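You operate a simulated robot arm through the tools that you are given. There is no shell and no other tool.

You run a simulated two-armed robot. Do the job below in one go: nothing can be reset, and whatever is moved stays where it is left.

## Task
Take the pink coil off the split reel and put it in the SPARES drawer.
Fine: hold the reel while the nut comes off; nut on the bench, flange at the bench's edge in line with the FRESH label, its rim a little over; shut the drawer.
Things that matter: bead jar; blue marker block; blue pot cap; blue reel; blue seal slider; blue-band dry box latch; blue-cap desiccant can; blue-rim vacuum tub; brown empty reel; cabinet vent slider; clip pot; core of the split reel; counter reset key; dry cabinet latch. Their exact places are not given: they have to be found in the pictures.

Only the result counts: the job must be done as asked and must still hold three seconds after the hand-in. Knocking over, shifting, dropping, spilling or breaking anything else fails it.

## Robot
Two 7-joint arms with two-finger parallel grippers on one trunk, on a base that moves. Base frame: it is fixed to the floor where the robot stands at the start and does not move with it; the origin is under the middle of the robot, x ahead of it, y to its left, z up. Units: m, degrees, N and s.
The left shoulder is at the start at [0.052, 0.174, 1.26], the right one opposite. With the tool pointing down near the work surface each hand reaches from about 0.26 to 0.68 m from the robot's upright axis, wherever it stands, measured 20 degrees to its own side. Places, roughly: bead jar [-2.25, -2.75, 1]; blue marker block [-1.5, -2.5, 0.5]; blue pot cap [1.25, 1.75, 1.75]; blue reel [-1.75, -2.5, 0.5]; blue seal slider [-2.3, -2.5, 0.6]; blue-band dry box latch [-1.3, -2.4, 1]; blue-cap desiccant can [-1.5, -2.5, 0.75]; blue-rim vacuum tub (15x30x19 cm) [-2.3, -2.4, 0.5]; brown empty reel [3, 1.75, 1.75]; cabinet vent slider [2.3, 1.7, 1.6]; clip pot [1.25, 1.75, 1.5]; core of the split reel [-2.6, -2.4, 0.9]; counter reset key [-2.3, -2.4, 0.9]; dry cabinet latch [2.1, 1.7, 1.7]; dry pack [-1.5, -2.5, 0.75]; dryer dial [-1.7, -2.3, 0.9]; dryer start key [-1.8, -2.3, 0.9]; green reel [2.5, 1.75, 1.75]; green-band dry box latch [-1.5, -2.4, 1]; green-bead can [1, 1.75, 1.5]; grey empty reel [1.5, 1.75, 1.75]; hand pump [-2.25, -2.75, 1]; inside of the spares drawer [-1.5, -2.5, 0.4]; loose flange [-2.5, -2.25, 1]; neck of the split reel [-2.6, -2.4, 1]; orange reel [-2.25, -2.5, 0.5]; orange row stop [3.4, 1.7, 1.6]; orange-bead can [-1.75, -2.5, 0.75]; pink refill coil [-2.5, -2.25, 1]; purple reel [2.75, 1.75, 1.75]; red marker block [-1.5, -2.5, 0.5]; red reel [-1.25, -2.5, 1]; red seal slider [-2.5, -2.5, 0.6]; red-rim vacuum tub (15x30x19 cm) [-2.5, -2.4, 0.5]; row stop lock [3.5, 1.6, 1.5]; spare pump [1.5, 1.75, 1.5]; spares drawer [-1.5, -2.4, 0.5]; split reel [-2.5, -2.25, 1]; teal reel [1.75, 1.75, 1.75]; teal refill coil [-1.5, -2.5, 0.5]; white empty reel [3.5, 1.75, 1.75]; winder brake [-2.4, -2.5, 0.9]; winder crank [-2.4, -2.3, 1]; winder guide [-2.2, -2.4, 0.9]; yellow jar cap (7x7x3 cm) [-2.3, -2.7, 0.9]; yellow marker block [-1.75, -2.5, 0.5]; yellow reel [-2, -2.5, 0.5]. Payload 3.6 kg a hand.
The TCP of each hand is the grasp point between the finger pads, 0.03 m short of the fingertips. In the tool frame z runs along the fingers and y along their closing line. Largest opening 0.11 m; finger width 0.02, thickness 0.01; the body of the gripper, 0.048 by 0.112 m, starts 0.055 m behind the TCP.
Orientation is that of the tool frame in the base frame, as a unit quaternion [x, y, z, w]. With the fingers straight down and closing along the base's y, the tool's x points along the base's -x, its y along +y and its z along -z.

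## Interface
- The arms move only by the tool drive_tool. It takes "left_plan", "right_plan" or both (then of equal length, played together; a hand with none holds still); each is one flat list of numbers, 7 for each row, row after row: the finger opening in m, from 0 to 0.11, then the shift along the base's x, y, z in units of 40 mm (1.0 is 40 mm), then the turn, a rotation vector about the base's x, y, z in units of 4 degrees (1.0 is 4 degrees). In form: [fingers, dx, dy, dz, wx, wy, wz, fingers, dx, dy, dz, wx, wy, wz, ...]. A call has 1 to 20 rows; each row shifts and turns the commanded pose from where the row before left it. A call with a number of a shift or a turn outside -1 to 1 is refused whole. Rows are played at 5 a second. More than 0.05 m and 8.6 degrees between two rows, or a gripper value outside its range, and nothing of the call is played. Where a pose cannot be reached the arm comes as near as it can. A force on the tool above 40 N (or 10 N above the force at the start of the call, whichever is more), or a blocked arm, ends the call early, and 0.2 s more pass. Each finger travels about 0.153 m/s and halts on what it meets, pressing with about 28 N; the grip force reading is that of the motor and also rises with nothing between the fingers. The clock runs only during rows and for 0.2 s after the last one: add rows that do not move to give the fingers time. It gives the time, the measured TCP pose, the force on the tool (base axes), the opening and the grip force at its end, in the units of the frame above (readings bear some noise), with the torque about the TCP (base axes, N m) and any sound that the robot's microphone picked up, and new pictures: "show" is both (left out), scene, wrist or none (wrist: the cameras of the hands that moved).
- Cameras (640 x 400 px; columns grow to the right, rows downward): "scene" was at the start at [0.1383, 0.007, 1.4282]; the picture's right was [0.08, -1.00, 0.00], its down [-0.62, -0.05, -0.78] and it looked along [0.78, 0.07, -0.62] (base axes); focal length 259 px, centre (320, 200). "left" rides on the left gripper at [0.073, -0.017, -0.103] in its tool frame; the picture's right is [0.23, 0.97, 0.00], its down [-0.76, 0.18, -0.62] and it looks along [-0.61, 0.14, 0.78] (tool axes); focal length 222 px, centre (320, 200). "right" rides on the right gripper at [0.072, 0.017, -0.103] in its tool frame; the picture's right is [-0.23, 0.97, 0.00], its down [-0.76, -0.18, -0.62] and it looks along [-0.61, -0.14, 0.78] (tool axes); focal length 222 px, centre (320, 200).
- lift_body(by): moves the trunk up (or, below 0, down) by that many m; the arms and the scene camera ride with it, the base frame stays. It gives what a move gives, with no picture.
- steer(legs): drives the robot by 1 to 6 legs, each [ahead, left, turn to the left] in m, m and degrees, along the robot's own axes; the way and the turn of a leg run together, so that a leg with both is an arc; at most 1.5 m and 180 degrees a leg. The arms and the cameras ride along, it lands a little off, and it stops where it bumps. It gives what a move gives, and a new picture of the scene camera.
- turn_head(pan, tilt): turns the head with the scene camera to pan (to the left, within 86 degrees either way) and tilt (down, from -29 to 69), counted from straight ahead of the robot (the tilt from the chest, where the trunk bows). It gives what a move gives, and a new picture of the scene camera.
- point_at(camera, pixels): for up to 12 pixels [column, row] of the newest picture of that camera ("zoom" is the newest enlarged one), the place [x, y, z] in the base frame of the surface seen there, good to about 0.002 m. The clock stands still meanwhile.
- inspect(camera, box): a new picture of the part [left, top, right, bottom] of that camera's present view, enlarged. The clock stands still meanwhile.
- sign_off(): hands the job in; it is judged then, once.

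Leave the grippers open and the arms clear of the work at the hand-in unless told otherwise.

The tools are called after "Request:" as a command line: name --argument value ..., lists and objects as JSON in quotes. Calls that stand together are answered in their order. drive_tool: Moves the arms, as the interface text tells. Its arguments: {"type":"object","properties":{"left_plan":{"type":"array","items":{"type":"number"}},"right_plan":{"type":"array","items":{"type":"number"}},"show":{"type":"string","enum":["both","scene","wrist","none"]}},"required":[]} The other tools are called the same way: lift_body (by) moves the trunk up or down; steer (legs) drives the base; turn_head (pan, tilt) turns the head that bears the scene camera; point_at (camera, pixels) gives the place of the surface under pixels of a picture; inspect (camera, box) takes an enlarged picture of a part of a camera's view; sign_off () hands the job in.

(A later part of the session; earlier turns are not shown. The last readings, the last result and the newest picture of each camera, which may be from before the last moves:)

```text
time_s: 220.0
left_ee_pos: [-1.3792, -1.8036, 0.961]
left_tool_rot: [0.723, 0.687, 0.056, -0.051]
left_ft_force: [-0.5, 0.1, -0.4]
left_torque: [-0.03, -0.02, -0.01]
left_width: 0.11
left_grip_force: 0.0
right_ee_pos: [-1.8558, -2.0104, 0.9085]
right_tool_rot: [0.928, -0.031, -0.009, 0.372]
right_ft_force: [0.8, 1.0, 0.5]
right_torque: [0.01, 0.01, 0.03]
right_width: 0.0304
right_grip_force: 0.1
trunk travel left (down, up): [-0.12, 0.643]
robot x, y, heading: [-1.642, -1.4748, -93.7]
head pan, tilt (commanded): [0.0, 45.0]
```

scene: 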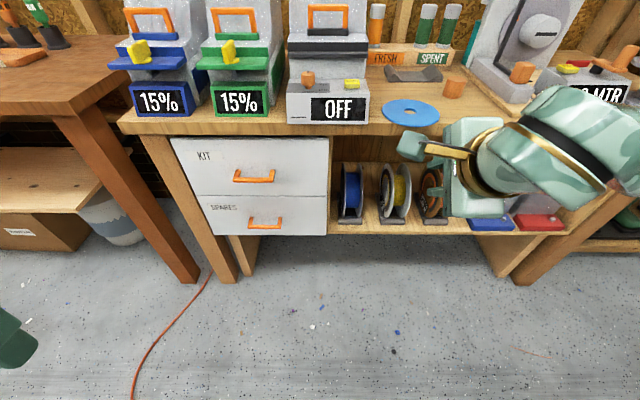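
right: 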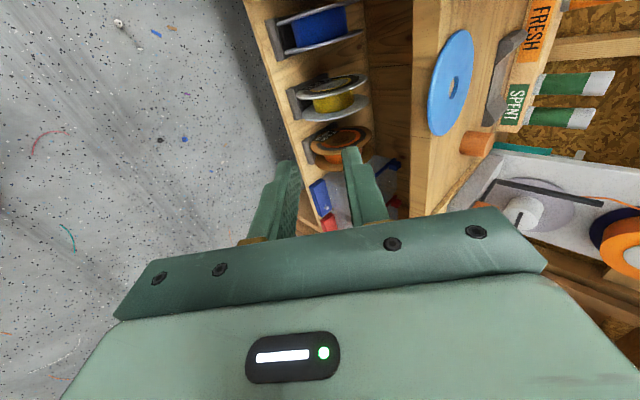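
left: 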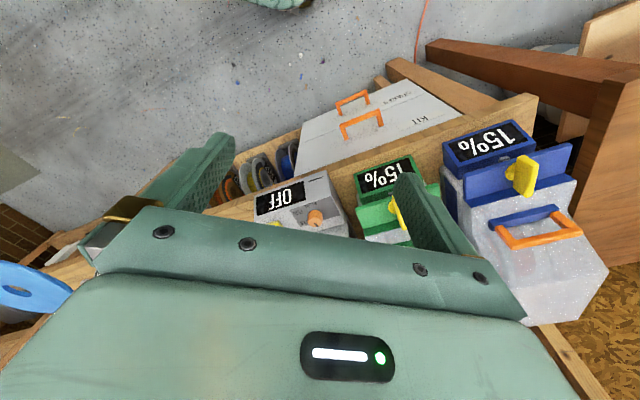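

The pitched pose is reached with no complaints, pointing 46° down at the bench. Now I'll lower the trunk fully and lower the hand to about handle height while still away from the bench.

Request:
lift_body --by -0.115

Request:
drive_tool --right_plan '[0.04, 0.15, 0, -0.6, 0, 0, 0, 0.04, 0.25, 0, -0.6, 0, 0, 0, 0.04, 0.25, 0, -0.6, 0, 0, 0, 0.04, 0.25, 0, -0.6, 0, 0, 0, 0.04, 0.25, 0, -0.6, 0, 0, 0, 0.04, 0.25, 0, -0.6, 0, 0, 0, 0.04, 0.25, 0, -0.6, 0, 0, 0, 0.04, 0.25, 0, -0.6, 0, 0, 0, 0.04, 0.25, 0, -0.6, 0, 0, 0, 0.04, 0, 0, 0, 0, 0, 0]'

```text
time_s: 221.5
left_ee_pos: [-1.3833, -1.8422, 0.8231]
left_tool_rot: [0.717, 0.682, 0.108, -0.098]
left_ft_force: [0.4, -0.6, -0.6]
left_torque: [-0.02, 0.0, 0.01]
left_width: 0.1104
left_grip_force: 0.2
right_ee_pos: [-1.8553, -2.0203, 0.7809]
right_tool_rot: [0.934, -0.032, -0.01, 0.355]
right_ft_force: [-0.6, 0.8, 0.6]
right_torque: [-0.03, -0.02, 0.02]
right_width: 0.0299
right_grip_force: 0.1
trunk travel left (down, up): [-0.005, 0.758]
robot x, y, heading: [-1.6435, -1.4762, -93.6]
head pan, tilt (commanded): [0.0, 45.0]
```

```text
time_s: 223.7
left_ee_pos: [-1.3832, -1.8435, 0.8228]
left_tool_rot: [0.716, 0.682, 0.108, -0.099]
left_ft_force: [0.5, 0.0, -0.1]
left_torque: [0.0, 0.0, 0.0]
left_width: 0.11
left_grip_force: 0.0
right_ee_pos: [-1.7527, -2.0249, 0.5788]
right_tool_rot: [0.935, -0.033, -0.013, 0.352]
right_ft_force: [0.1, 0.1, 1.2]
right_torque: [0.01, 0.0, -0.01]
right_width: 0.0401
right_grip_force: 0.0
right hand out of reach, approached as far as the arm can: row 7, 8, 9
trunk travel left (down, up): [-0.005, 0.758]
robot x, y, heading: [-1.6423, -1.478, -93.5]
head pan, tilt (commanded): [0.0, 45.0]
```

scene: 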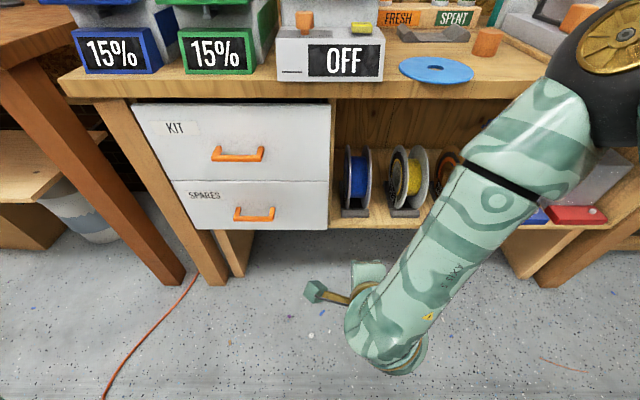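
right: 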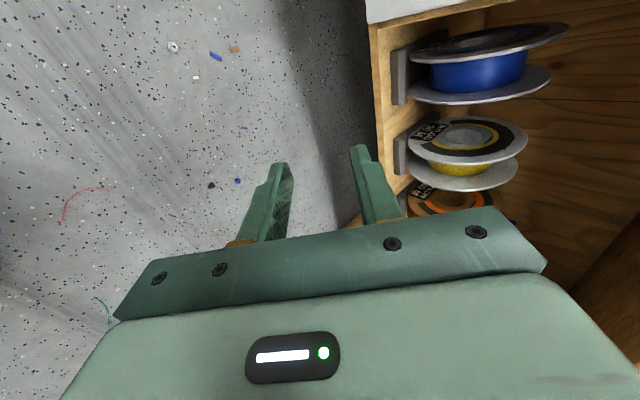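

It's close to limits at this distance, since the arm is folded. Reaching further out should be easier, so I'll extend forward and down in free space to test.

Request:
drive_tool --right_plan '[0.04, 0, -0.5, -0.1, 0, 0, 0, 0.04, 0, -0.5, -0.2, 0, 0, 0, 0.04, 0, -0.5, -0.4, 0, 0, 0, 0.04, 0, -0.5, -0.4, 0, 0, 0, 0.04, 0, -0.3, -0.4, 0, 0, 0, 0.04, 0, 0, -0.4, 0, 0, 0, 0.04, 0, 0, 0, 0, 0, 0]'

```text
time_s: 225.3
left_ee_pos: [-1.3821, -1.8432, 0.8237]
left_tool_rot: [0.717, 0.682, 0.107, -0.099]
left_ft_force: [-0.4, -0.1, 0.1]
left_torque: [0.05, -0.03, -0.02]
left_width: 0.1098
left_grip_force: 0.0
right_ee_pos: [-1.7537, -2.1174, 0.5024]
right_tool_rot: [0.936, -0.033, -0.012, 0.35]
right_ft_force: [-1.0, -0.3, 0.1]
right_torque: [0.04, -0.01, 0.03]
right_width: 0.04
right_grip_force: 0.0
trunk travel left (down, up): [-0.005, 0.758]
robot x, y, heading: [-1.6449, -1.477, -93.3]
head pan, tilt (commanded): [0.0, 45.0]
```

scene: 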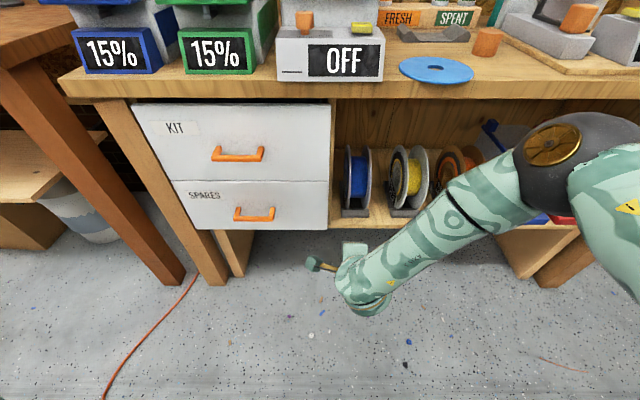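
right: 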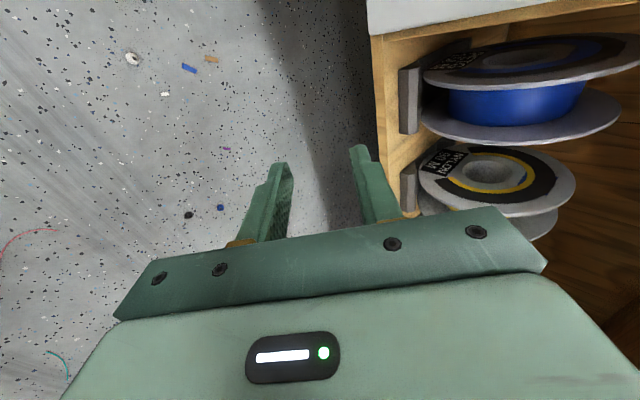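

That pose works with no limits. I'll raise it slightly and drive the base so the hand stands in front of the SPARES handle.

Request:
drive_tool --right_plan '[0.04, 0, 0, 0.5, 0, 0, 0, 0.04, 0, 0, 0.5, 0, 0, 0, 0.04, 0, 0, 0.4, 0, 0, 0, 0.04, 0, 0, 0, 0, 0, 0]' --show "none"

Request:
steer --legs '[[0.05, 0.24, 0]]'

```text
time_s: 226.3
left_ee_pos: [-1.3825, -1.842, 0.8234]
left_tool_rot: [0.716, 0.682, 0.107, -0.1]
left_ft_force: [0.1, 0.1, 0.6]
left_torque: [-0.02, -0.04, 0.0]
left_width: 0.1101
left_grip_force: 0.1
right_ee_pos: [-1.7525, -2.1174, 0.5555]
right_tool_rot: [0.935, -0.031, -0.011, 0.354]
right_ft_force: [0.0, 0.0, -0.5]
right_torque: [0.02, -0.02, 0.03]
right_width: 0.04
right_grip_force: 0.1
trunk travel left (down, up): [-0.005, 0.758]
robot x, y, heading: [-1.6464, -1.4755, -93.7]
head pan, tilt (commanded): [0.0, 45.0]
```

```text
time_s: 228.1
left_ee_pos: [-1.144, -1.9061, 0.8241]
left_tool_rot: [0.715, 0.683, 0.107, -0.099]
left_ft_force: [-0.1, -0.7, 0.1]
left_torque: [0.01, 0.01, 0.01]
left_width: 0.1099
left_grip_force: 0.0
right_ee_pos: [-1.5148, -2.1823, 0.5566]
right_tool_rot: [0.935, -0.031, -0.009, 0.353]
right_ft_force: [0.7, 0.7, -0.7]
right_torque: [0.02, 0.05, 0.0]
right_width: 0.0399
right_grip_force: 0.1
trunk travel left (down, up): [-0.005, 0.758]
robot x, y, heading: [-1.4094, -1.5398, -93.5]
head pan, tilt (commanded): [0.0, 45.0]
```

scene: 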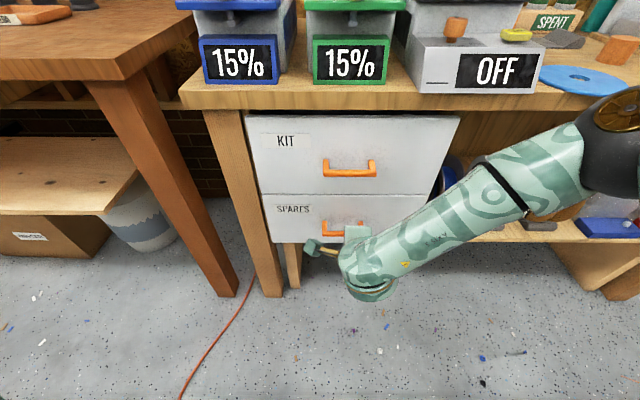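

The hand is in front of the SPARES handle. I'll look through its wrist camera and measure the bar.

Request:
inspect --camera "right" --box '[160, 0, 560, 260]'

```text
1.54 times, centred on (360, 130) of right
```

zoom: 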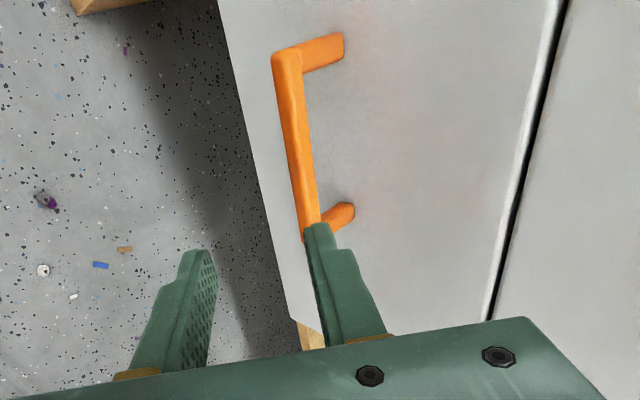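

Request:
point_at --camera "zoom" --pixels '[[290, 60], [298, 130], [305, 190], [290, 130], [310, 130], [330, 45], [345, 212], [400, 120], [308, 215], [210, 260], [315, 235], [280, 60]]'

```text
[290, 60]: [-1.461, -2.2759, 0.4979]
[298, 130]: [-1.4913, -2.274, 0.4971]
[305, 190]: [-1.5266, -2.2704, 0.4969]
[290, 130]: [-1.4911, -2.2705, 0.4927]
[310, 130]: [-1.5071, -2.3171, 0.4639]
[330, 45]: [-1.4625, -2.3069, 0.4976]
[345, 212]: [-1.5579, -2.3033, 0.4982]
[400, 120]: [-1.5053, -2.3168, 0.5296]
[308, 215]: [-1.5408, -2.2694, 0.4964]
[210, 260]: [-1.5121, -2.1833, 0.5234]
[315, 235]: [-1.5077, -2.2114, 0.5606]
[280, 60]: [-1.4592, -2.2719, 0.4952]
```

The bar runs from x -1.46 to -1.565 at y≈-2.2755, z≈0.492. In the hand's frame it's 27 mm too far toward the upper finger. I'll first shift along the closing direction, then approach along the pointing direction with the fingers open 0.045.

Request:
drive_tool --right_plan '[0.045, 0, -0.256, 0.225, 0, 0, 0, 0.045, 0, -0.256, 0.225, 0, 0, 0, 0.045, 0, -0.258, -0.294, 0, 0, 0, 0.045, 0, -0.258, -0.294, 0, 0, 0, 0.045, 0, -0.258, -0.294, 0, 0, 0, 0.045, 0, -0.258, -0.294, 0, 0, 0, 0.045, 0, 0, 0, 0, 0, 0]'

```text
time_s: 229.7
left_ee_pos: [-1.1438, -1.9083, 0.8229]
left_tool_rot: [0.715, 0.683, 0.108, -0.099]
left_ft_force: [0.4, -0.3, -0.7]
left_torque: [0.02, 0.0, 0.02]
left_width: 0.11
left_grip_force: 0.0
right_ee_pos: [-1.516, -2.2439, 0.5271]
right_tool_rot: [0.935, -0.029, -0.01, 0.353]
right_ft_force: [-0.4, -0.4, -0.1]
right_torque: [0.01, 0.01, 0.02]
right_width: 0.0447
right_grip_force: 0.0
trunk travel left (down, up): [-0.005, 0.758]
robot x, y, heading: [-1.4055, -1.5403, -93.5]
head pan, tilt (commanded): [0.0, 45.0]
```

scene: 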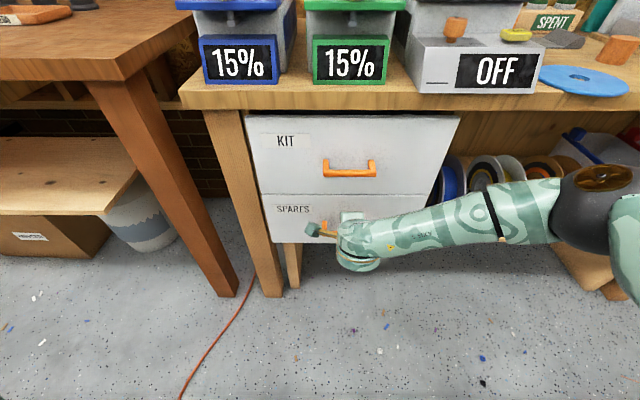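
right: 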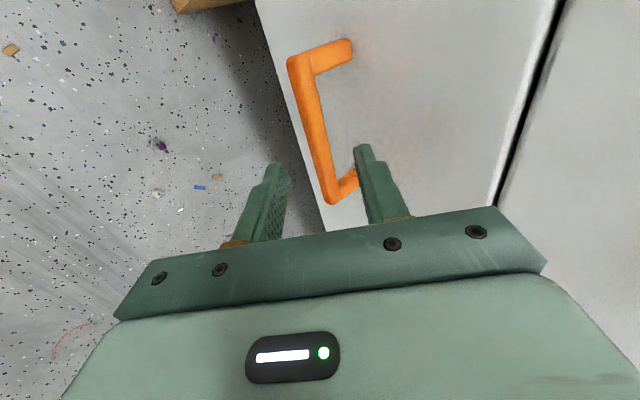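

The bar is centred between the fingers. I'll finish the approach (31 mm) and close on it gently.

Request:
drive_tool --right_plan '[0.045, 0, -0.17, -0.194, 0, 0, 0, 0.045, 0, -0.17, -0.194, 0, 0, 0, 0.045, 0, -0.17, -0.194, 0, 0, 0, 0.045, 0, 0, 0, 0, 0, 0, 0.03, 0, 0, 0, 0, 0, 0, 0.02, 0, 0, 0, 0, 0, 0, 0.014, 0, 0, 0, 0, 0, 0, 0.01, 0, 0, 0, 0, 0, 0, 0.005, 0, 0, 0, 0, 0, 0, 0.0, 0, 0, 0, 0, 0, 0]'

```text
time_s: 231.9
left_ee_pos: [-1.1433, -1.9073, 0.8221]
left_tool_rot: [0.716, 0.683, 0.107, -0.099]
left_ft_force: [0.2, 0.1, -0.1]
left_torque: [-0.03, -0.03, 0.02]
left_width: 0.11
left_grip_force: 0.0
right_ee_pos: [-1.515, -2.2654, 0.5026]
right_tool_rot: [0.935, -0.031, -0.01, 0.354]
right_ft_force: [0.0, -1.8, 3.7]
right_torque: [0.05, 0.33, 0.57]
right_width: 0.0177
right_grip_force: 44.9
trunk travel left (down, up): [-0.005, 0.758]
robot x, y, heading: [-1.4048, -1.5409, -93.1]
head pan, tilt (commanded): [0.0, 45.0]
```

scene: 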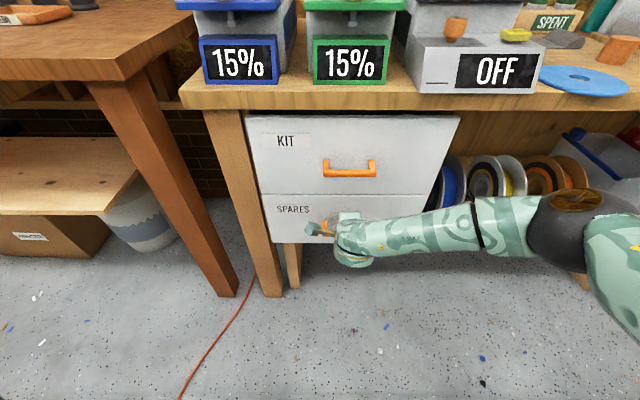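
right: 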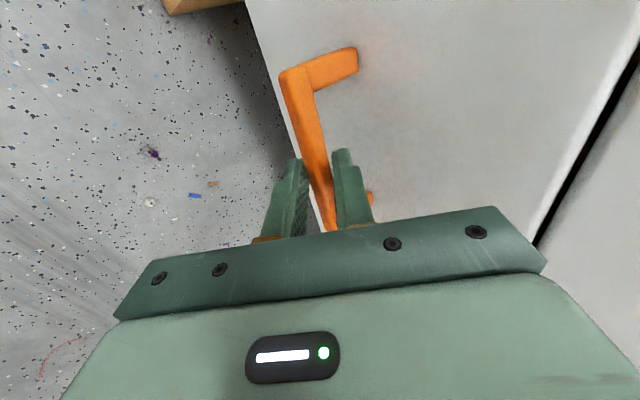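

The handle is gripped. I'll pull it by backing the base up a little at a time and see how the drawer runs.

Request:
steer --legs '[[-0.05, 0, 0]]'

```text
time_s: 232.8
left_ee_pos: [-1.1413, -1.8588, 0.8235]
left_tool_rot: [0.715, 0.683, 0.107, -0.099]
left_ft_force: [0.1, 0.3, 0.1]
left_torque: [0.01, -0.04, -0.01]
left_width: 0.11
left_grip_force: 0.0
right_ee_pos: [-1.5116, -2.2157, 0.5028]
right_tool_rot: [0.935, -0.031, -0.01, 0.354]
right_ft_force: [1.4, 0.3, 3.6]
right_torque: [-0.01, 0.52, 0.42]
right_width: 0.0177
right_grip_force: 44.3
trunk travel left (down, up): [-0.005, 0.758]
robot x, y, heading: [-1.4062, -1.4923, -93.4]
head pan, tilt (commanded): [0.0, 45.0]
```

scene: 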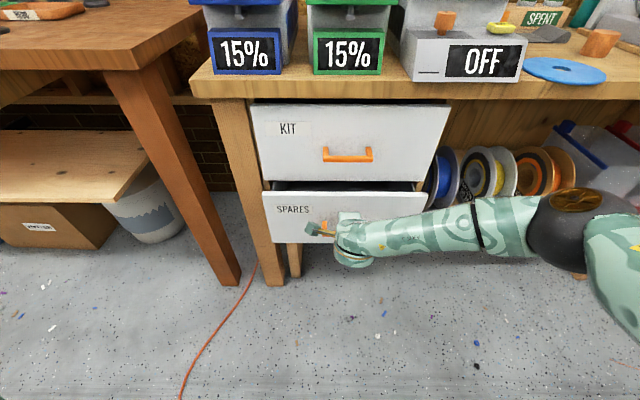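

The drawer slides smoothly with almost no force. I'll pull the next 80 mm with the arm so the base stays clear of the cabinet behind me.

Request:
drive_tool --right_plan '[0.0, 0.015, 0.25, 0, 0, 0, 0, 0.0, 0.02, 0.3, 0, 0, 0, 0, 0.0, 0.02, 0.35, 0, 0, 0, 0, 0.0, 0.02, 0.35, 0, 0, 0, 0, 0.0, 0.02, 0.35, 0, 0, 0, 0, 0.0, 0.02, 0.3, 0, 0, 0, 0, 0.0, 0.01, 0.1, 0, 0, 0, 0, 0.0, 0, 0, 0, 0, 0, 0]' --show "scene"

```text
time_s: 234.6
left_ee_pos: [-1.1411, -1.8583, 0.8231]
left_tool_rot: [0.715, 0.684, 0.108, -0.099]
left_ft_force: [0.1, -0.3, 0.8]
left_torque: [-0.01, 0.01, 0.02]
left_width: 0.1098
left_grip_force: 0.0
right_ee_pos: [-1.5057, -2.1366, 0.5035]
right_tool_rot: [0.935, -0.03, -0.01, 0.353]
right_ft_force: [-0.3, 0.6, -0.7]
right_torque: [0.06, -0.18, 0.27]
right_width: 0.0179
right_grip_force: 45.0
trunk travel left (down, up): [-0.005, 0.758]
robot x, y, heading: [-1.4039, -1.4911, -93.3]
head pan, tilt (commanded): [0.0, 45.0]
```

scene: 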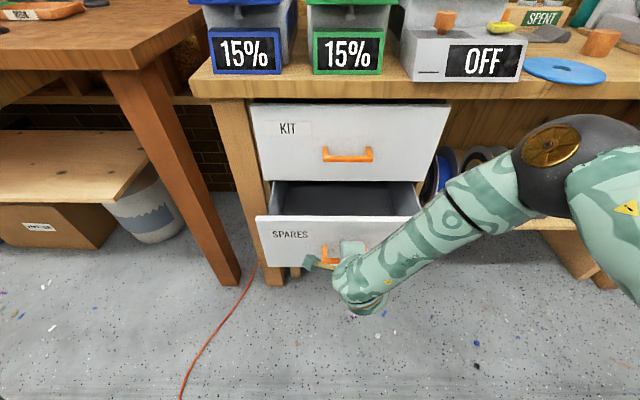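

The drawer is open about 0.13 m and I can see the dark inside. I want about 0.21 m. I'll back up the base 40 mm, then pull 40 mm more with the arm.

Request:
steer --legs '[[-0.04, 0, 0]]'

Request:
drive_tool --right_plan '[0.0, 0.015, 0.25, 0, 0, 0, 0, 0.0, 0.02, 0.3, 0, 0, 0, 0, 0.0, 0.02, 0.3, 0, 0, 0, 0, 0.0, 0.01, 0.15, 0, 0, 0, 0, 0.0, 0, 0, 0, 0, 0, 0]' --show "scene"

```text
time_s: 235.5
left_ee_pos: [-1.1384, -1.8184, 0.8227]
left_tool_rot: [0.716, 0.682, 0.107, -0.099]
left_ft_force: [-0.8, -0.5, -0.2]
left_torque: [0.02, 0.02, 0.0]
left_width: 0.1097
left_grip_force: 0.0
right_ee_pos: [-1.5036, -2.0974, 0.5025]
right_tool_rot: [0.935, -0.029, -0.009, 0.353]
right_ft_force: [5.8, -0.9, -1.7]
right_torque: [0.04, 0.27, 0.05]
right_width: 0.0181
right_grip_force: 45.3
trunk travel left (down, up): [-0.005, 0.758]
robot x, y, heading: [-1.4009, -1.4494, -93.3]
head pan, tilt (commanded): [0.0, 45.0]
```

scene: 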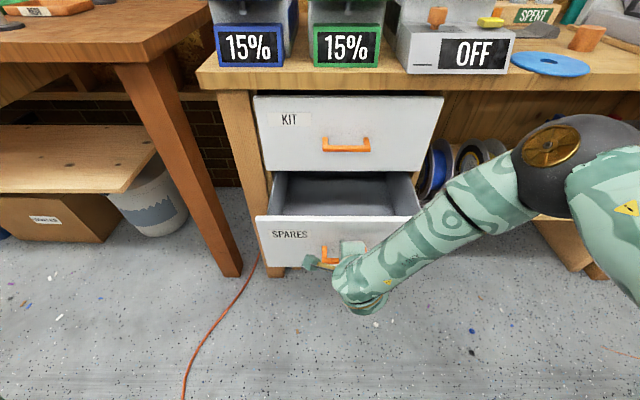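

```text
time_s: 236.8
left_ee_pos: [-1.1393, -1.8199, 0.823]
left_tool_rot: [0.716, 0.683, 0.107, -0.1]
left_ft_force: [0.6, -0.8, 0.5]
left_torque: [-0.01, -0.02, -0.01]
left_width: 0.1099
left_grip_force: 0.0
right_ee_pos: [-1.4938, -2.0619, 0.5068]
right_tool_rot: [0.937, -0.032, -0.015, 0.346]
right_ft_force: [2.7, 2.1, -16.2]
right_torque: [0.29, -0.05, -0.48]
right_width: 0.0181
right_grip_force: 45.2
right hand out of reach, approached as far as the arm can: row 2, 3, 4
trunk travel left (down, up): [-0.005, 0.758]
robot x, y, heading: [-1.404, -1.4471, -93.2]
head pan, tilt (commanded): [0.0, 45.0]
stopped in row 5 (right hand): the force on the tool passed its limit at 40 N (the readings are from after the stop); the commanded pose is now the measured one
```

scene: 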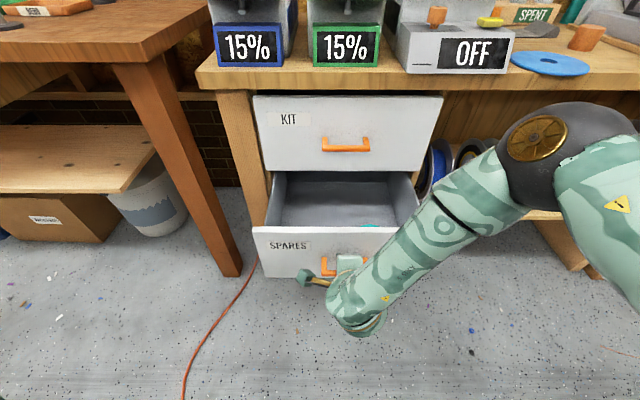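

The drawer is open about 0.20 m. The arm ran to its limit with some vertical force, so I'll open the fingers now to release the handle.

Request:
drive_tool --right_plan '[0.02, 0, 0, 0, 0, 0, 0, 0.03, 0, 0, 0, 0, 0, 0, 0.04, 0, 0, 0, 0, 0, 0, 0.05, 0, 0, 0, 0, 0, 0, 0.05, 0, 0, 0, 0, 0, 0]' --show "wrist"

Request:
lift_body --by 0.02

```text
time_s: 237.9
left_ee_pos: [-1.1397, -1.8186, 0.8221]
left_tool_rot: [0.716, 0.683, 0.108, -0.099]
left_ft_force: [0.0, 0.3, -1.0]
left_torque: [0.0, 0.0, -0.02]
left_width: 0.11
left_grip_force: 0.1
right_ee_pos: [-1.4941, -2.0627, 0.5083]
right_tool_rot: [0.936, -0.033, -0.015, 0.349]
right_ft_force: [-0.1, -0.1, -0.6]
right_torque: [-0.01, 0.03, 0.03]
right_width: 0.0501
right_grip_force: 0.0
trunk travel left (down, up): [-0.005, 0.758]
robot x, y, heading: [-1.4069, -1.4519, -93.4]
head pan, tilt (commanded): [0.0, 45.0]
```

right: 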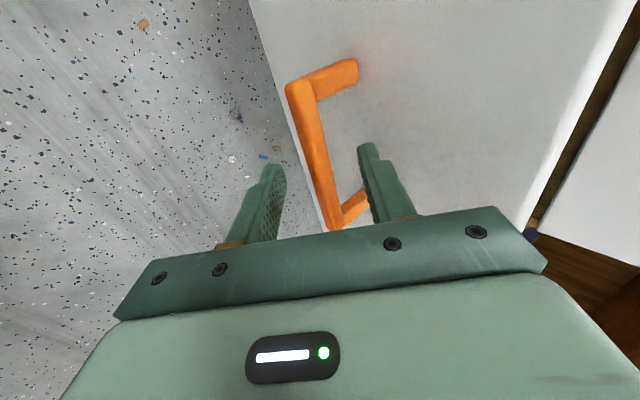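

```text
time_s: 238.6
left_ee_pos: [-1.1397, -1.8202, 0.8422]
left_tool_rot: [0.716, 0.682, 0.108, -0.1]
left_ft_force: [0.4, 0.5, 0.1]
left_torque: [-0.01, -0.02, 0.02]
left_width: 0.1101
left_grip_force: 0.1
right_ee_pos: [-1.4937, -2.0646, 0.5274]
right_tool_rot: [0.937, -0.031, -0.014, 0.348]
right_ft_force: [0.8, 0.2, 0.4]
right_torque: [0.03, -0.01, -0.03]
right_width: 0.0502
right_grip_force: 0.0
trunk travel left (down, up): [-0.025, 0.738]
robot x, y, heading: [-1.4024, -1.4549, -93.4]
head pan, tilt (commanded): [0.0, 45.0]
```

Released cleanly. I'll raise the trunk further so the hand clears the handle, then look into the drawer.

Request:
lift_body --by 0.2

Request:
turn_head --pan -8 --tilt 52

Request:
inspect --camera "scene" --box '[180, 130, 420, 320]'

```text
time_s: 240.8
left_ee_pos: [-1.14, -1.8195, 1.042]
left_tool_rot: [0.716, 0.683, 0.107, -0.099]
left_ft_force: [-0.4, -0.5, 0.0]
left_torque: [0.06, -0.01, -0.02]
left_width: 0.1102
left_grip_force: 0.0
right_ee_pos: [-1.4944, -2.0639, 0.728]
right_tool_rot: [0.936, -0.032, -0.015, 0.349]
right_ft_force: [0.6, 0.7, 0.1]
right_torque: [-0.02, -0.02, 0.01]
right_width: 0.0501
right_grip_force: 0.2
trunk travel left (down, up): [-0.225, 0.538]
robot x, y, heading: [-1.4025, -1.4506, -93.2]
head pan, tilt (commanded): [0.0, 45.0]
```

```text
time_s: 241.5
left_ee_pos: [-1.1389, -1.8188, 1.0427]
left_tool_rot: [0.715, 0.683, 0.107, -0.099]
left_ft_force: [0.3, 0.3, -0.5]
left_torque: [-0.03, 0.01, -0.03]
left_width: 0.1099
left_grip_force: 0.0
right_ee_pos: [-1.4941, -2.0638, 0.7286]
right_tool_rot: [0.936, -0.032, -0.016, 0.35]
right_ft_force: [-1.8, 0.5, 0.8]
right_torque: [0.01, 0.0, 0.0]
right_width: 0.0501
right_grip_force: 0.0
trunk travel left (down, up): [-0.225, 0.538]
robot x, y, heading: [-1.4027, -1.4507, -93.6]
head pan, tilt (commanded): [-8.0, 52.0]
```

scene: 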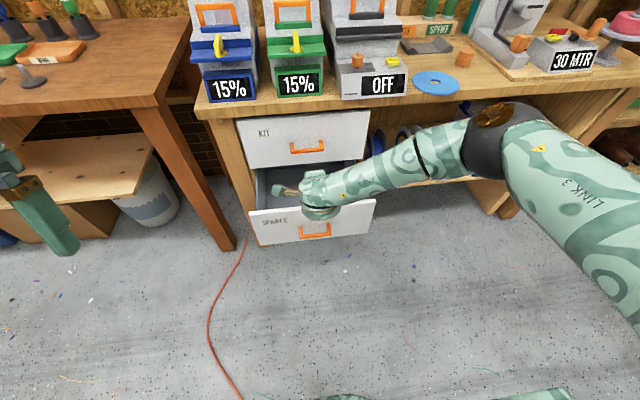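

```text
2.11 times, centred on (300, 225) of scene
```

zoom: 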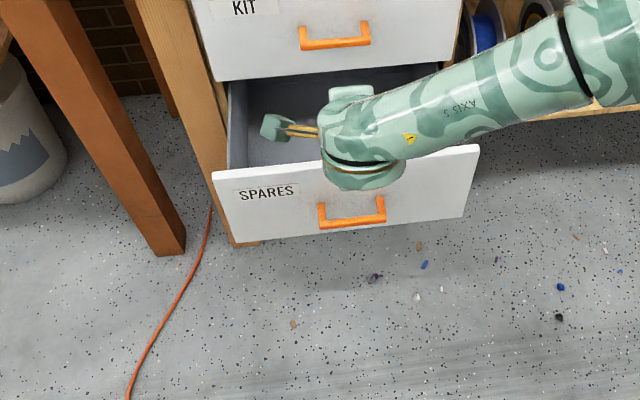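

Now I'm between the two dry boxes, a good symmetric view for comparing the latches.

Request:
inspect --camera "scene" --box '[180, 0, 420, 110]'

```text
2.67 times, centred on (300, 55) of scene
```

zoom: 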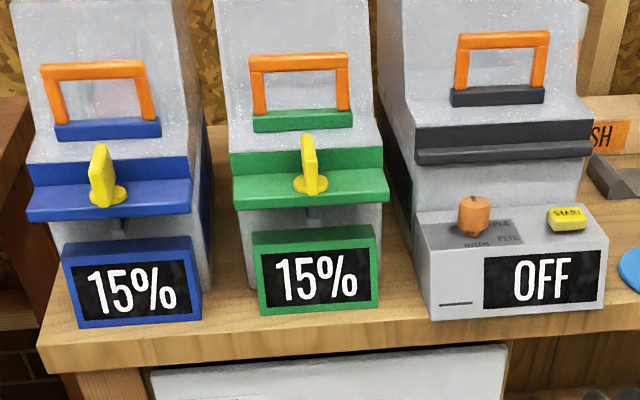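

Allowing for the viewing angles, both latches sit at the same orientation and the boxes are in line, so nothing was disturbed. Next I'll return the right arm to its hand-down posture, away from the drawer.

Request:
drive_tool --right_plan '[0.05, -0.1, 0.2, 0.4, 0.998, -0.065, 0, 0.05, -0.2, 0.45, 0.4, 0.998, -0.065, 0, 0.06, -0.2, 0.45, 0.4, 0.998, -0.065, 0, 0.07, -0.2, 0.45, 0.4, 0.998, -0.065, 0, 0.08, -0.2, 0.45, 0.4, 0.998, -0.065, 0, 0.09, -0.2, 0.45, 0.3, 0.998, -0.065, 0, 0.1, -0.2, 0.45, 0.3, 0.998, -0.065, 0, 0.11, -0.2, 0.45, 0.3, 0.998, -0.065, 0, 0.11, -0.2, 0.45, 0.3, 0.998, -0.065, 0, 0.11, -0.2, 0.4, 0.3, 0.998, -0.065, 0, 0.11, 0, 0, 0, 0, 0, 0]' --show "scene"

Request:
inspect --camera "scene" --box '[220, 120, 400, 270]'

```text
time_s: 243.9
left_ee_pos: [-1.1398, -1.819, 1.0433]
left_tool_rot: [0.716, 0.682, 0.108, -0.099]
left_ft_force: [0.3, 0.8, 0.0]
left_torque: [0.0, 0.01, 0.02]
left_width: 0.1099
left_grip_force: 0.0
right_ee_pos: [-1.5695, -1.8946, 0.8704]
right_tool_rot: [0.999, -0.032, -0.004, 0.008]
right_ft_force: [-0.1, -0.7, -0.3]
right_torque: [0.01, -0.01, -0.01]
right_width: 0.1101
right_grip_force: 0.0
trunk travel left (down, up): [-0.225, 0.538]
robot x, y, heading: [-1.4021, -1.4494, -93.7]
head pan, tilt (commanded): [-8.0, 52.0]
```

scene: 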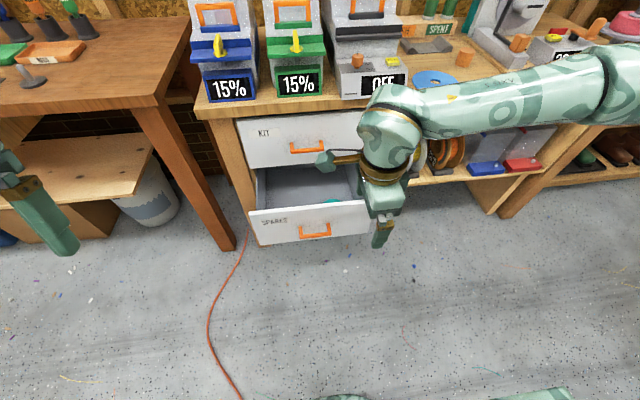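

```text
2.67 times, centred on (310, 195) of scene
```

zoom: 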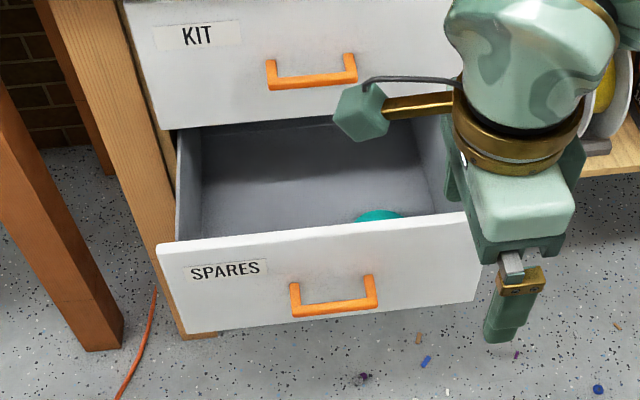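

I can see into the drawer: a teal coil sits at the front right, and the left part is empty, so the pink coil will go there. Now I'll turn the right hand back to neutral yaw and straighten the left hand.

Request:
drive_tool --right_plan '[0.11, 0, 0.1, 0.1, 0, 0, 1, 0.11, 0, 0.1, 0.1, 0, 0, 1, 0.11, 0, 0.1, 0.1, 0, 0, 1, 0.11, 0, 0, 0.1, 0, 0, 1, 0.11, 0, 0, 0.1, 0, 0, 1, 0.11, 0, 0, 0, 0, 0, 1, 0.11, 0, 0, 0, 0, 0, 1, 0.11, 0, 0, 0, 0, 0, 1, 0.11, 0, 0, 0, 0, 0, 1, 0.11, 0, 0, 0, 0, 0, 1, 0.11, 0, 0, 0, 0, 0, 1, 0.11, 0, 0, 0, 0, 0, 1, 0.11, 0, 0, 0, 0, 0, 1, 0.11, 0, 0, 0, 0, 0, 1, 0.11, 0, 0, 0, 0, 0, 1, 0.11, 0, 0, 0, 0, 0, 1, 0.11, 0, 0, 0, 0, 0, 1, 0.11, 0, 0, 0, 0, 0, 1, 0.11, 0, 0, 0, 0, 0, 1, 0.11, 0, 0, 0, 0, 0, 1]' --left_plan '[0.11, 0, -0.3, 0, -0.84, 0.06, 0, 0.11, 0, -0.3, 0, -0.84, 0.06, 0, 0.11, 0, -0.3, 0, -0.84, 0.06, 0, 0.11, 0, -0.3, 0, -0.84, 0.06, 0, 0.11, 0, 0, 0, -0.84, 0.06, 0, 0.11, 0, 0, 0, 0, 0, 0, 0.11, 0, 0, 0, 0, 0, 0, 0.11, 0, 0, 0, 0, 0, 0, 0.11, 0, 0, 0, 0, 0, 0, 0.11, 0, 0, 0, 0, 0, 0, 0.11, 0, 0, 0, 0, 0, 0, 0.11, 0, 0, 0, 0, 0, 0, 0.11, 0, 0, 0, 0, 0, 0, 0.11, 0, 0, 0, 0, 0, 0, 0.11, 0, 0, 0, 0, 0, 0, 0.11, 0, 0, 0, 0, 0, 0, 0.11, 0, 0, 0, 0, 0, 0, 0.11, 0, 0, 0, 0, 0, 0, 0.11, 0, 0, 0, 0, 0, 0, 0.11, 0, 0, 0, 0, 0, 0]' --show "none"

Request:
drive_tool --right_plan '[0.11, 0, 0, 0, 0, 0, 1, 0.11, 0, 0, 0, 0, 0, 1, 0.11, 0, 0, 0, 0, 0, 0.5]' --show "scene"

```text
time_s: 248.1
left_ee_pos: [-1.1386, -1.8669, 1.0431]
left_tool_rot: [0.724, 0.69, -0.001, -0.002]
left_ft_force: [0.6, 0.4, 0.9]
left_torque: [0.0, 0.0, -0.04]
left_width: 0.11
left_grip_force: 0.1
right_ee_pos: [-1.5706, -1.8848, 0.8885]
right_tool_rot: [0.786, 0.618, 0.001, 0.009]
right_ft_force: [0.5, 0.8, -0.2]
right_torque: [0.0, 0.0, -0.01]
right_width: 0.1099
right_grip_force: 0.0
trunk travel left (down, up): [-0.225, 0.538]
robot x, y, heading: [-1.4034, -1.4512, -93.5]
head pan, tilt (commanded): [-8.0, 52.0]
```

```text
time_s: 248.9
left_ee_pos: [-1.1382, -1.8667, 1.043]
left_tool_rot: [0.724, 0.689, 0.0, 0.0]
left_ft_force: [0.4, 0.0, 0.5]
left_torque: [-0.03, -0.01, 0.02]
left_width: 0.1101
left_grip_force: 0.0
right_ee_pos: [-1.571, -1.8835, 0.8888]
right_tool_rot: [0.73, 0.683, 0.003, 0.009]
right_ft_force: [1.0, 0.2, 0.3]
right_torque: [0.02, 0.01, 0.02]
right_width: 0.11
right_grip_force: 0.0
trunk travel left (down, up): [-0.225, 0.538]
robot x, y, heading: [-1.4062, -1.4538, -93.4]
head pan, tilt (commanded): [-8.0, 52.0]
```

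scene: 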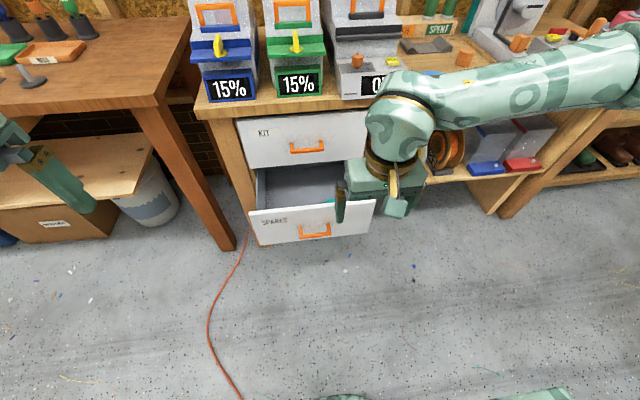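

Both arms are in natural posture. I'll raise the trunk for bench work, lift the right hand, and drive back along the aisle to the reel.

Request:
lift_body --by 0.13

Request:
drive_tool --right_plan '[0.11, 0, 0, 0.6, 0, 0, 0, 0.11, 0, 0, 0.6, 0, 0, 0, 0.11, 0, 0, 0.6, 0, 0, 0, 0.11, 0, 0, 0.6, 0, 0, 0, 0.11, 0, 0, 0, 0, 0, 0]' --show "none"

Request:
steer --legs '[[0.08, -0.5, 0], [0.08, -0.5, 0]]'

```text
time_s: 250.5
left_ee_pos: [-1.1399, -1.8677, 1.1718]
left_tool_rot: [0.724, 0.69, 0.0, -0.001]
left_ft_force: [0.2, -0.1, -0.3]
left_torque: [0.01, -0.04, 0.01]
left_width: 0.1098
left_grip_force: 0.1
right_ee_pos: [-1.5705, -1.8843, 1.0192]
right_tool_rot: [0.73, 0.684, 0.003, 0.008]
right_ft_force: [0.2, 0.1, -0.4]
right_torque: [0.01, 0.02, 0.01]
right_width: 0.1102
right_grip_force: 0.1
trunk travel left (down, up): [-0.355, 0.408]
robot x, y, heading: [-1.3983, -1.4489, -93.3]
head pan, tilt (commanded): [-8.0, 52.0]
```

```text
time_s: 251.7
left_ee_pos: [-1.1389, -1.8671, 1.1731]
left_tool_rot: [0.724, 0.69, -0.001, 0.0]
left_ft_force: [0.1, 0.5, -0.1]
left_torque: [0.03, 0.01, -0.01]
left_width: 0.1096
left_grip_force: 0.1
right_ee_pos: [-1.5694, -1.885, 1.1143]
right_tool_rot: [0.73, 0.683, 0.003, 0.009]
right_ft_force: [0.3, 0.7, 0.5]
right_torque: [0.01, 0.02, 0.04]
right_width: 0.11
right_grip_force: 0.2
trunk travel left (down, up): [-0.355, 0.408]
robot x, y, heading: [-1.402, -1.4508, -93.4]
head pan, tilt (commanded): [-8.0, 52.0]
```

```text
time_s: 257.2
left_ee_pos: [-2.1488, -1.9644, 1.1735]
left_tool_rot: [0.724, 0.69, 0.0, 0.0]
left_ft_force: [0.0, 0.2, 0.0]
left_torque: [0.0, 0.0, -0.01]
left_width: 0.11
left_grip_force: 0.3
right_ee_pos: [-2.5782, -1.9831, 1.1144]
right_tool_rot: [0.729, 0.684, 0.005, 0.008]
right_ft_force: [0.1, -0.4, -1.2]
right_torque: [0.04, 0.01, 0.0]
right_width: 0.11
right_grip_force: 0.0
trunk travel left (down, up): [-0.355, 0.408]
robot x, y, heading: [-2.4123, -1.5523, -93.3]
head pan, tilt (commanded): [-8.0, 52.0]
```

scene: 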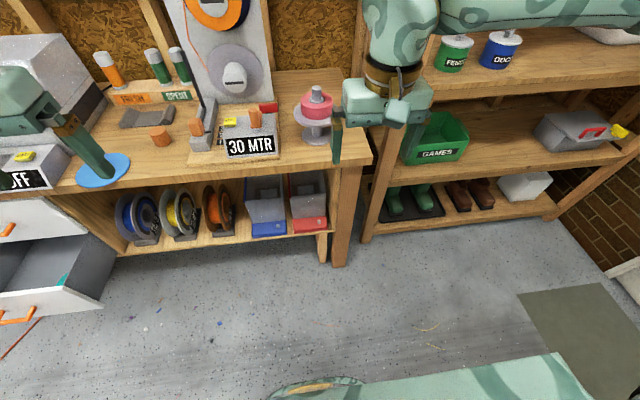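

The reel and pink coil are ahead at (316, 110). I'll drive the last 0.28 m forward.

Request:
steer --legs '[[0.27, 0, 0]]'

Request:
turn_head --pan -12 --tilt 52

Request:
inspect --camera "scene" --box '[240, 110, 400, 240]'

```text
time_s: 259.1
left_ee_pos: [-2.159, -2.2293, 1.173]
left_tool_rot: [0.721, 0.693, -0.001, -0.001]
left_ft_force: [1.0, -0.2, -0.2]
left_torque: [0.02, 0.0, 0.01]
left_width: 0.1101
left_grip_force: 0.0
right_ee_pos: [-2.5904, -2.2505, 1.1146]
right_tool_rot: [0.728, 0.686, 0.003, 0.009]
right_ft_force: [0.2, 0.3, 0.1]
right_torque: [0.02, 0.03, 0.01]
right_width: 0.1102
right_grip_force: 0.2
trunk travel left (down, up): [-0.355, 0.408]
robot x, y, heading: [-2.4254, -1.8157, -93.1]
head pan, tilt (commanded): [-8.0, 52.0]
```

scene: 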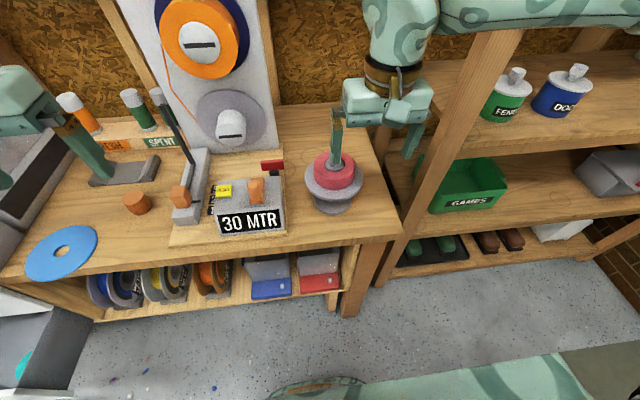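

```text
time_s: 259.8
left_ee_pos: [-2.1601, -2.23, 1.1727]
left_tool_rot: [0.721, 0.693, -0.001, 0.0]
left_ft_force: [-0.5, -0.7, -1.1]
left_torque: [0.0, 0.0, -0.01]
left_width: 0.1101
left_grip_force: 0.0
right_ee_pos: [-2.5895, -2.2512, 1.115]
right_tool_rot: [0.727, 0.686, 0.003, 0.009]
right_ft_force: [0.1, 0.1, -0.5]
right_torque: [0.01, 0.0, 0.05]
right_width: 0.1099
right_grip_force: 0.1
trunk travel left (down, up): [-0.355, 0.408]
robot x, y, heading: [-2.43, -1.8148, -92.7]
head pan, tilt (commanded): [-12.0, 52.0]
```

scene: 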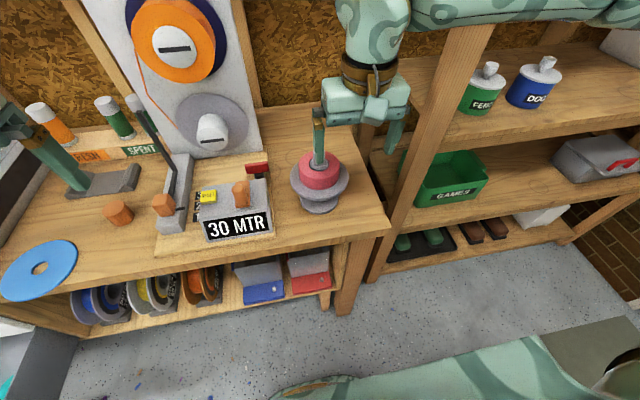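

```text
3.08 times, centred on (320, 175) of scene
```

zoom: 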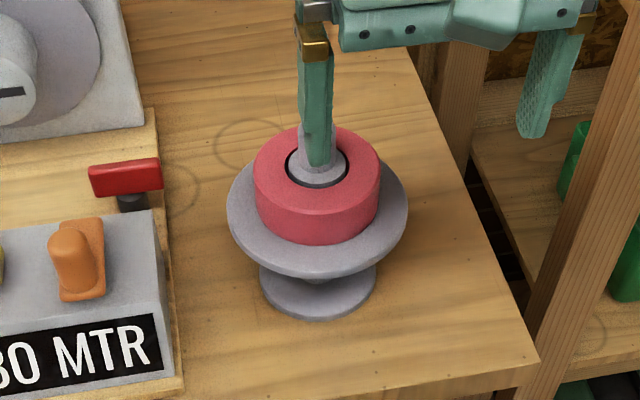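

The coil is a ring loosely around the core, with a dark gap visible inside. I'll measure its outline.

Request:
point_at --camera "zoom" --pixels '[[262, 165], [374, 170], [318, 205], [355, 135], [275, 145], [316, 238], [262, 215], [376, 215], [300, 178], [338, 180], [270, 190], [365, 150]]'

Request:
inspect --camera "right" --box '[200, 0, 500, 220]'

```text
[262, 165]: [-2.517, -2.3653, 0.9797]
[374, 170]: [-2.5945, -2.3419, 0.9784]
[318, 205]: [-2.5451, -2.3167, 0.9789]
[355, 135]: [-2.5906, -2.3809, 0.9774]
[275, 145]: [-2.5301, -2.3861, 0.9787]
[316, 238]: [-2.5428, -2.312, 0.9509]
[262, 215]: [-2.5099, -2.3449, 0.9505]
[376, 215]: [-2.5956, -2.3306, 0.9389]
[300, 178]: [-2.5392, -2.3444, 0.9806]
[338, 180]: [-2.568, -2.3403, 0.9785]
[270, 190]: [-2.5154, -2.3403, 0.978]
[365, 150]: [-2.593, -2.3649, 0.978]
```

```text
1.82 times, centred on (350, 110) of right
```

zoom: 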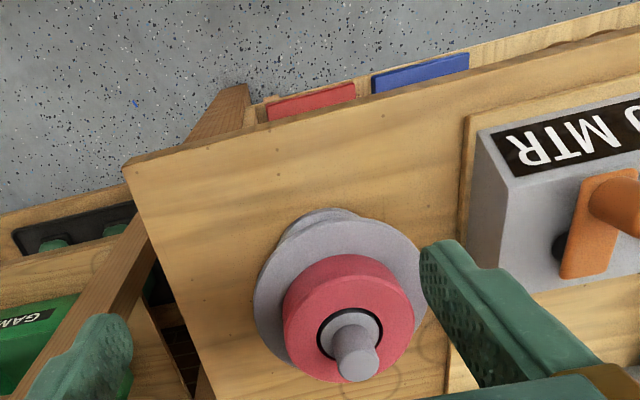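

The coil has outer radius ≈0.046, centre (-2.555, -2.356), and spans z 0.941–0.979. It just fits the 0.11 opening. I'll bring the right hand over it and pause above.

Request:
drive_tool --right_plan '[0.11, 0.173, -0.524, 0, 0, 0, 0, 0.11, 0.173, -0.524, 0, 0, 0, 0, 0.11, 0.173, -0.524, 0, 0, 0, 0, 0.11, 0.173, -0.524, -0.1, 0, 0, 0, 0.11, 0.173, -0.524, -0.3, 0, 0, 0, 0.11, 0, 0, -0.5, 0, 0, 0, 0.11, 0, 0, 0, 0, 0, 0]'

```text
time_s: 261.4
left_ee_pos: [-2.1594, -2.2298, 1.1729]
left_tool_rot: [0.721, 0.693, -0.001, 0.0]
left_ft_force: [0.0, -0.4, 0.7]
left_torque: [0.01, 0.0, 0.0]
left_width: 0.1101
left_grip_force: 0.0
right_ee_pos: [-2.5556, -2.3547, 1.0782]
right_tool_rot: [0.726, 0.687, 0.003, 0.008]
right_ft_force: [-0.1, 0.2, -0.2]
right_torque: [0.01, -0.01, -0.01]
right_width: 0.11
right_grip_force: 0.0
trunk travel left (down, up): [-0.355, 0.408]
robot x, y, heading: [-2.4278, -1.8139, -93.2]
head pan, tilt (commanded): [-12.0, 52.0]
```

scene: 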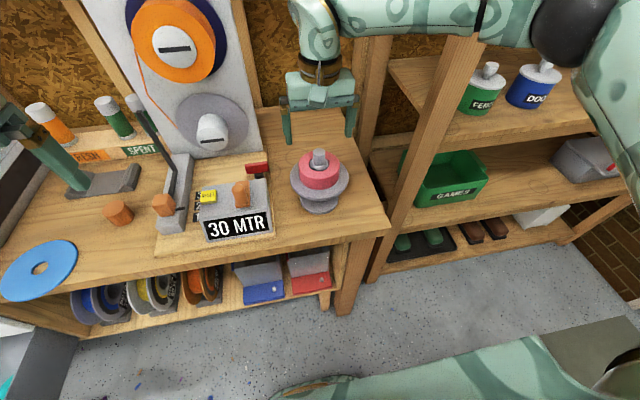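
right: 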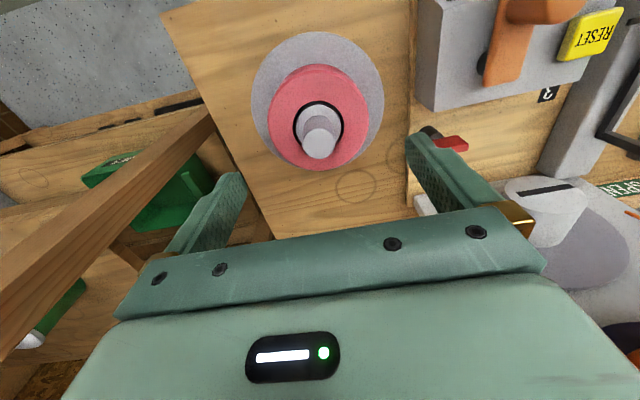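

I'm above the coil. I'll verify the centring from this wrist view.

Request:
point_at --camera "right" --pixels '[[273, 118], [364, 118], [318, 72], [318, 165], [285, 90], [352, 90], [320, 148], [318, 108], [295, 128], [343, 128]]'

```text
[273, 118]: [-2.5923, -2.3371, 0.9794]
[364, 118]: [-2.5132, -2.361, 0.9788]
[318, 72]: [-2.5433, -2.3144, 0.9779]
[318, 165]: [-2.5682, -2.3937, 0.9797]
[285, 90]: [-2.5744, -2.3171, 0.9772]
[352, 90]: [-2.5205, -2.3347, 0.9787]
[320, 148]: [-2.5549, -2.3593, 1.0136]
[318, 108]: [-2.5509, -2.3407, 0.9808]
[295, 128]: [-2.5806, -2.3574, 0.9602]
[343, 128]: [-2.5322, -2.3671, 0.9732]
```

It's centred within 1.6 mm. I'll correct that and descend so the fingertips stay just above the lower flange (TCP z 0.976), then close gently.

Request:
drive_tool --right_plan '[0.11, 0.035, -0.01, -0.5, 0, 0, 0, 0.11, 0, 0, -0.5, 0, 0, 0, 0.11, 0, 0, -0.5, 0, 0, 0, 0.11, 0, 0, -0.5, 0, 0, 0, 0.11, 0, 0, -0.3, 0, 0, 0, 0.11, 0, 0, -0.25, 0, 0, 0, 0.11, 0, 0, 0, 0, 0, 0, 0.102, 0, 0, 0, 0, 0, 0, 0.098, 0, 0, 0, 0, 0, 0, 0.095, 0, 0, 0, 0, 0, 0, 0.092, 0, 0, 0, 0, 0, 0, 0.089, 0, 0, 0, 0, 0, 0, 0.085, 0, 0, 0, 0, 0, 0, 0.08, 0, 0, 0, 0, 0, 0, 0.08, 0, 0, 0, 0, 0, 0]'

```text
time_s: 264.6
left_ee_pos: [-2.1591, -2.2282, 1.172]
left_tool_rot: [0.721, 0.693, -0.002, 0.0]
left_ft_force: [-0.1, -0.5, 0.7]
left_torque: [-0.02, 0.03, 0.04]
left_width: 0.1101
left_grip_force: 0.0
right_ee_pos: [-2.5537, -2.3539, 0.9776]
right_tool_rot: [0.727, 0.686, 0.003, 0.008]
right_ft_force: [-0.6, 0.7, 0.5]
right_torque: [0.0, 0.11, -0.03]
right_width: 0.0942
right_grip_force: 27.5
trunk travel left (down, up): [-0.355, 0.408]
robot x, y, heading: [-2.4277, -1.8178, -93.0]
head pan, tilt (commanded): [-12.0, 52.0]
```

scene: 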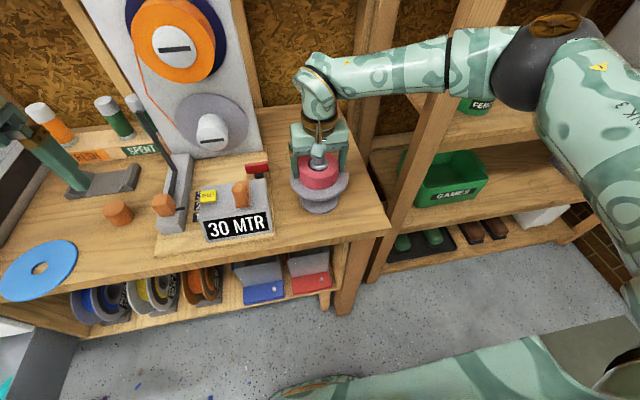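
right: 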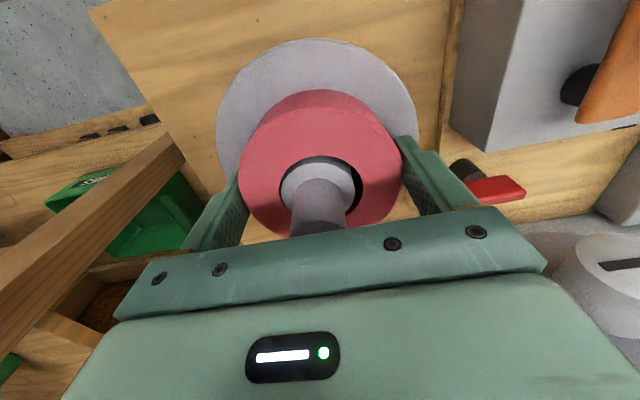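

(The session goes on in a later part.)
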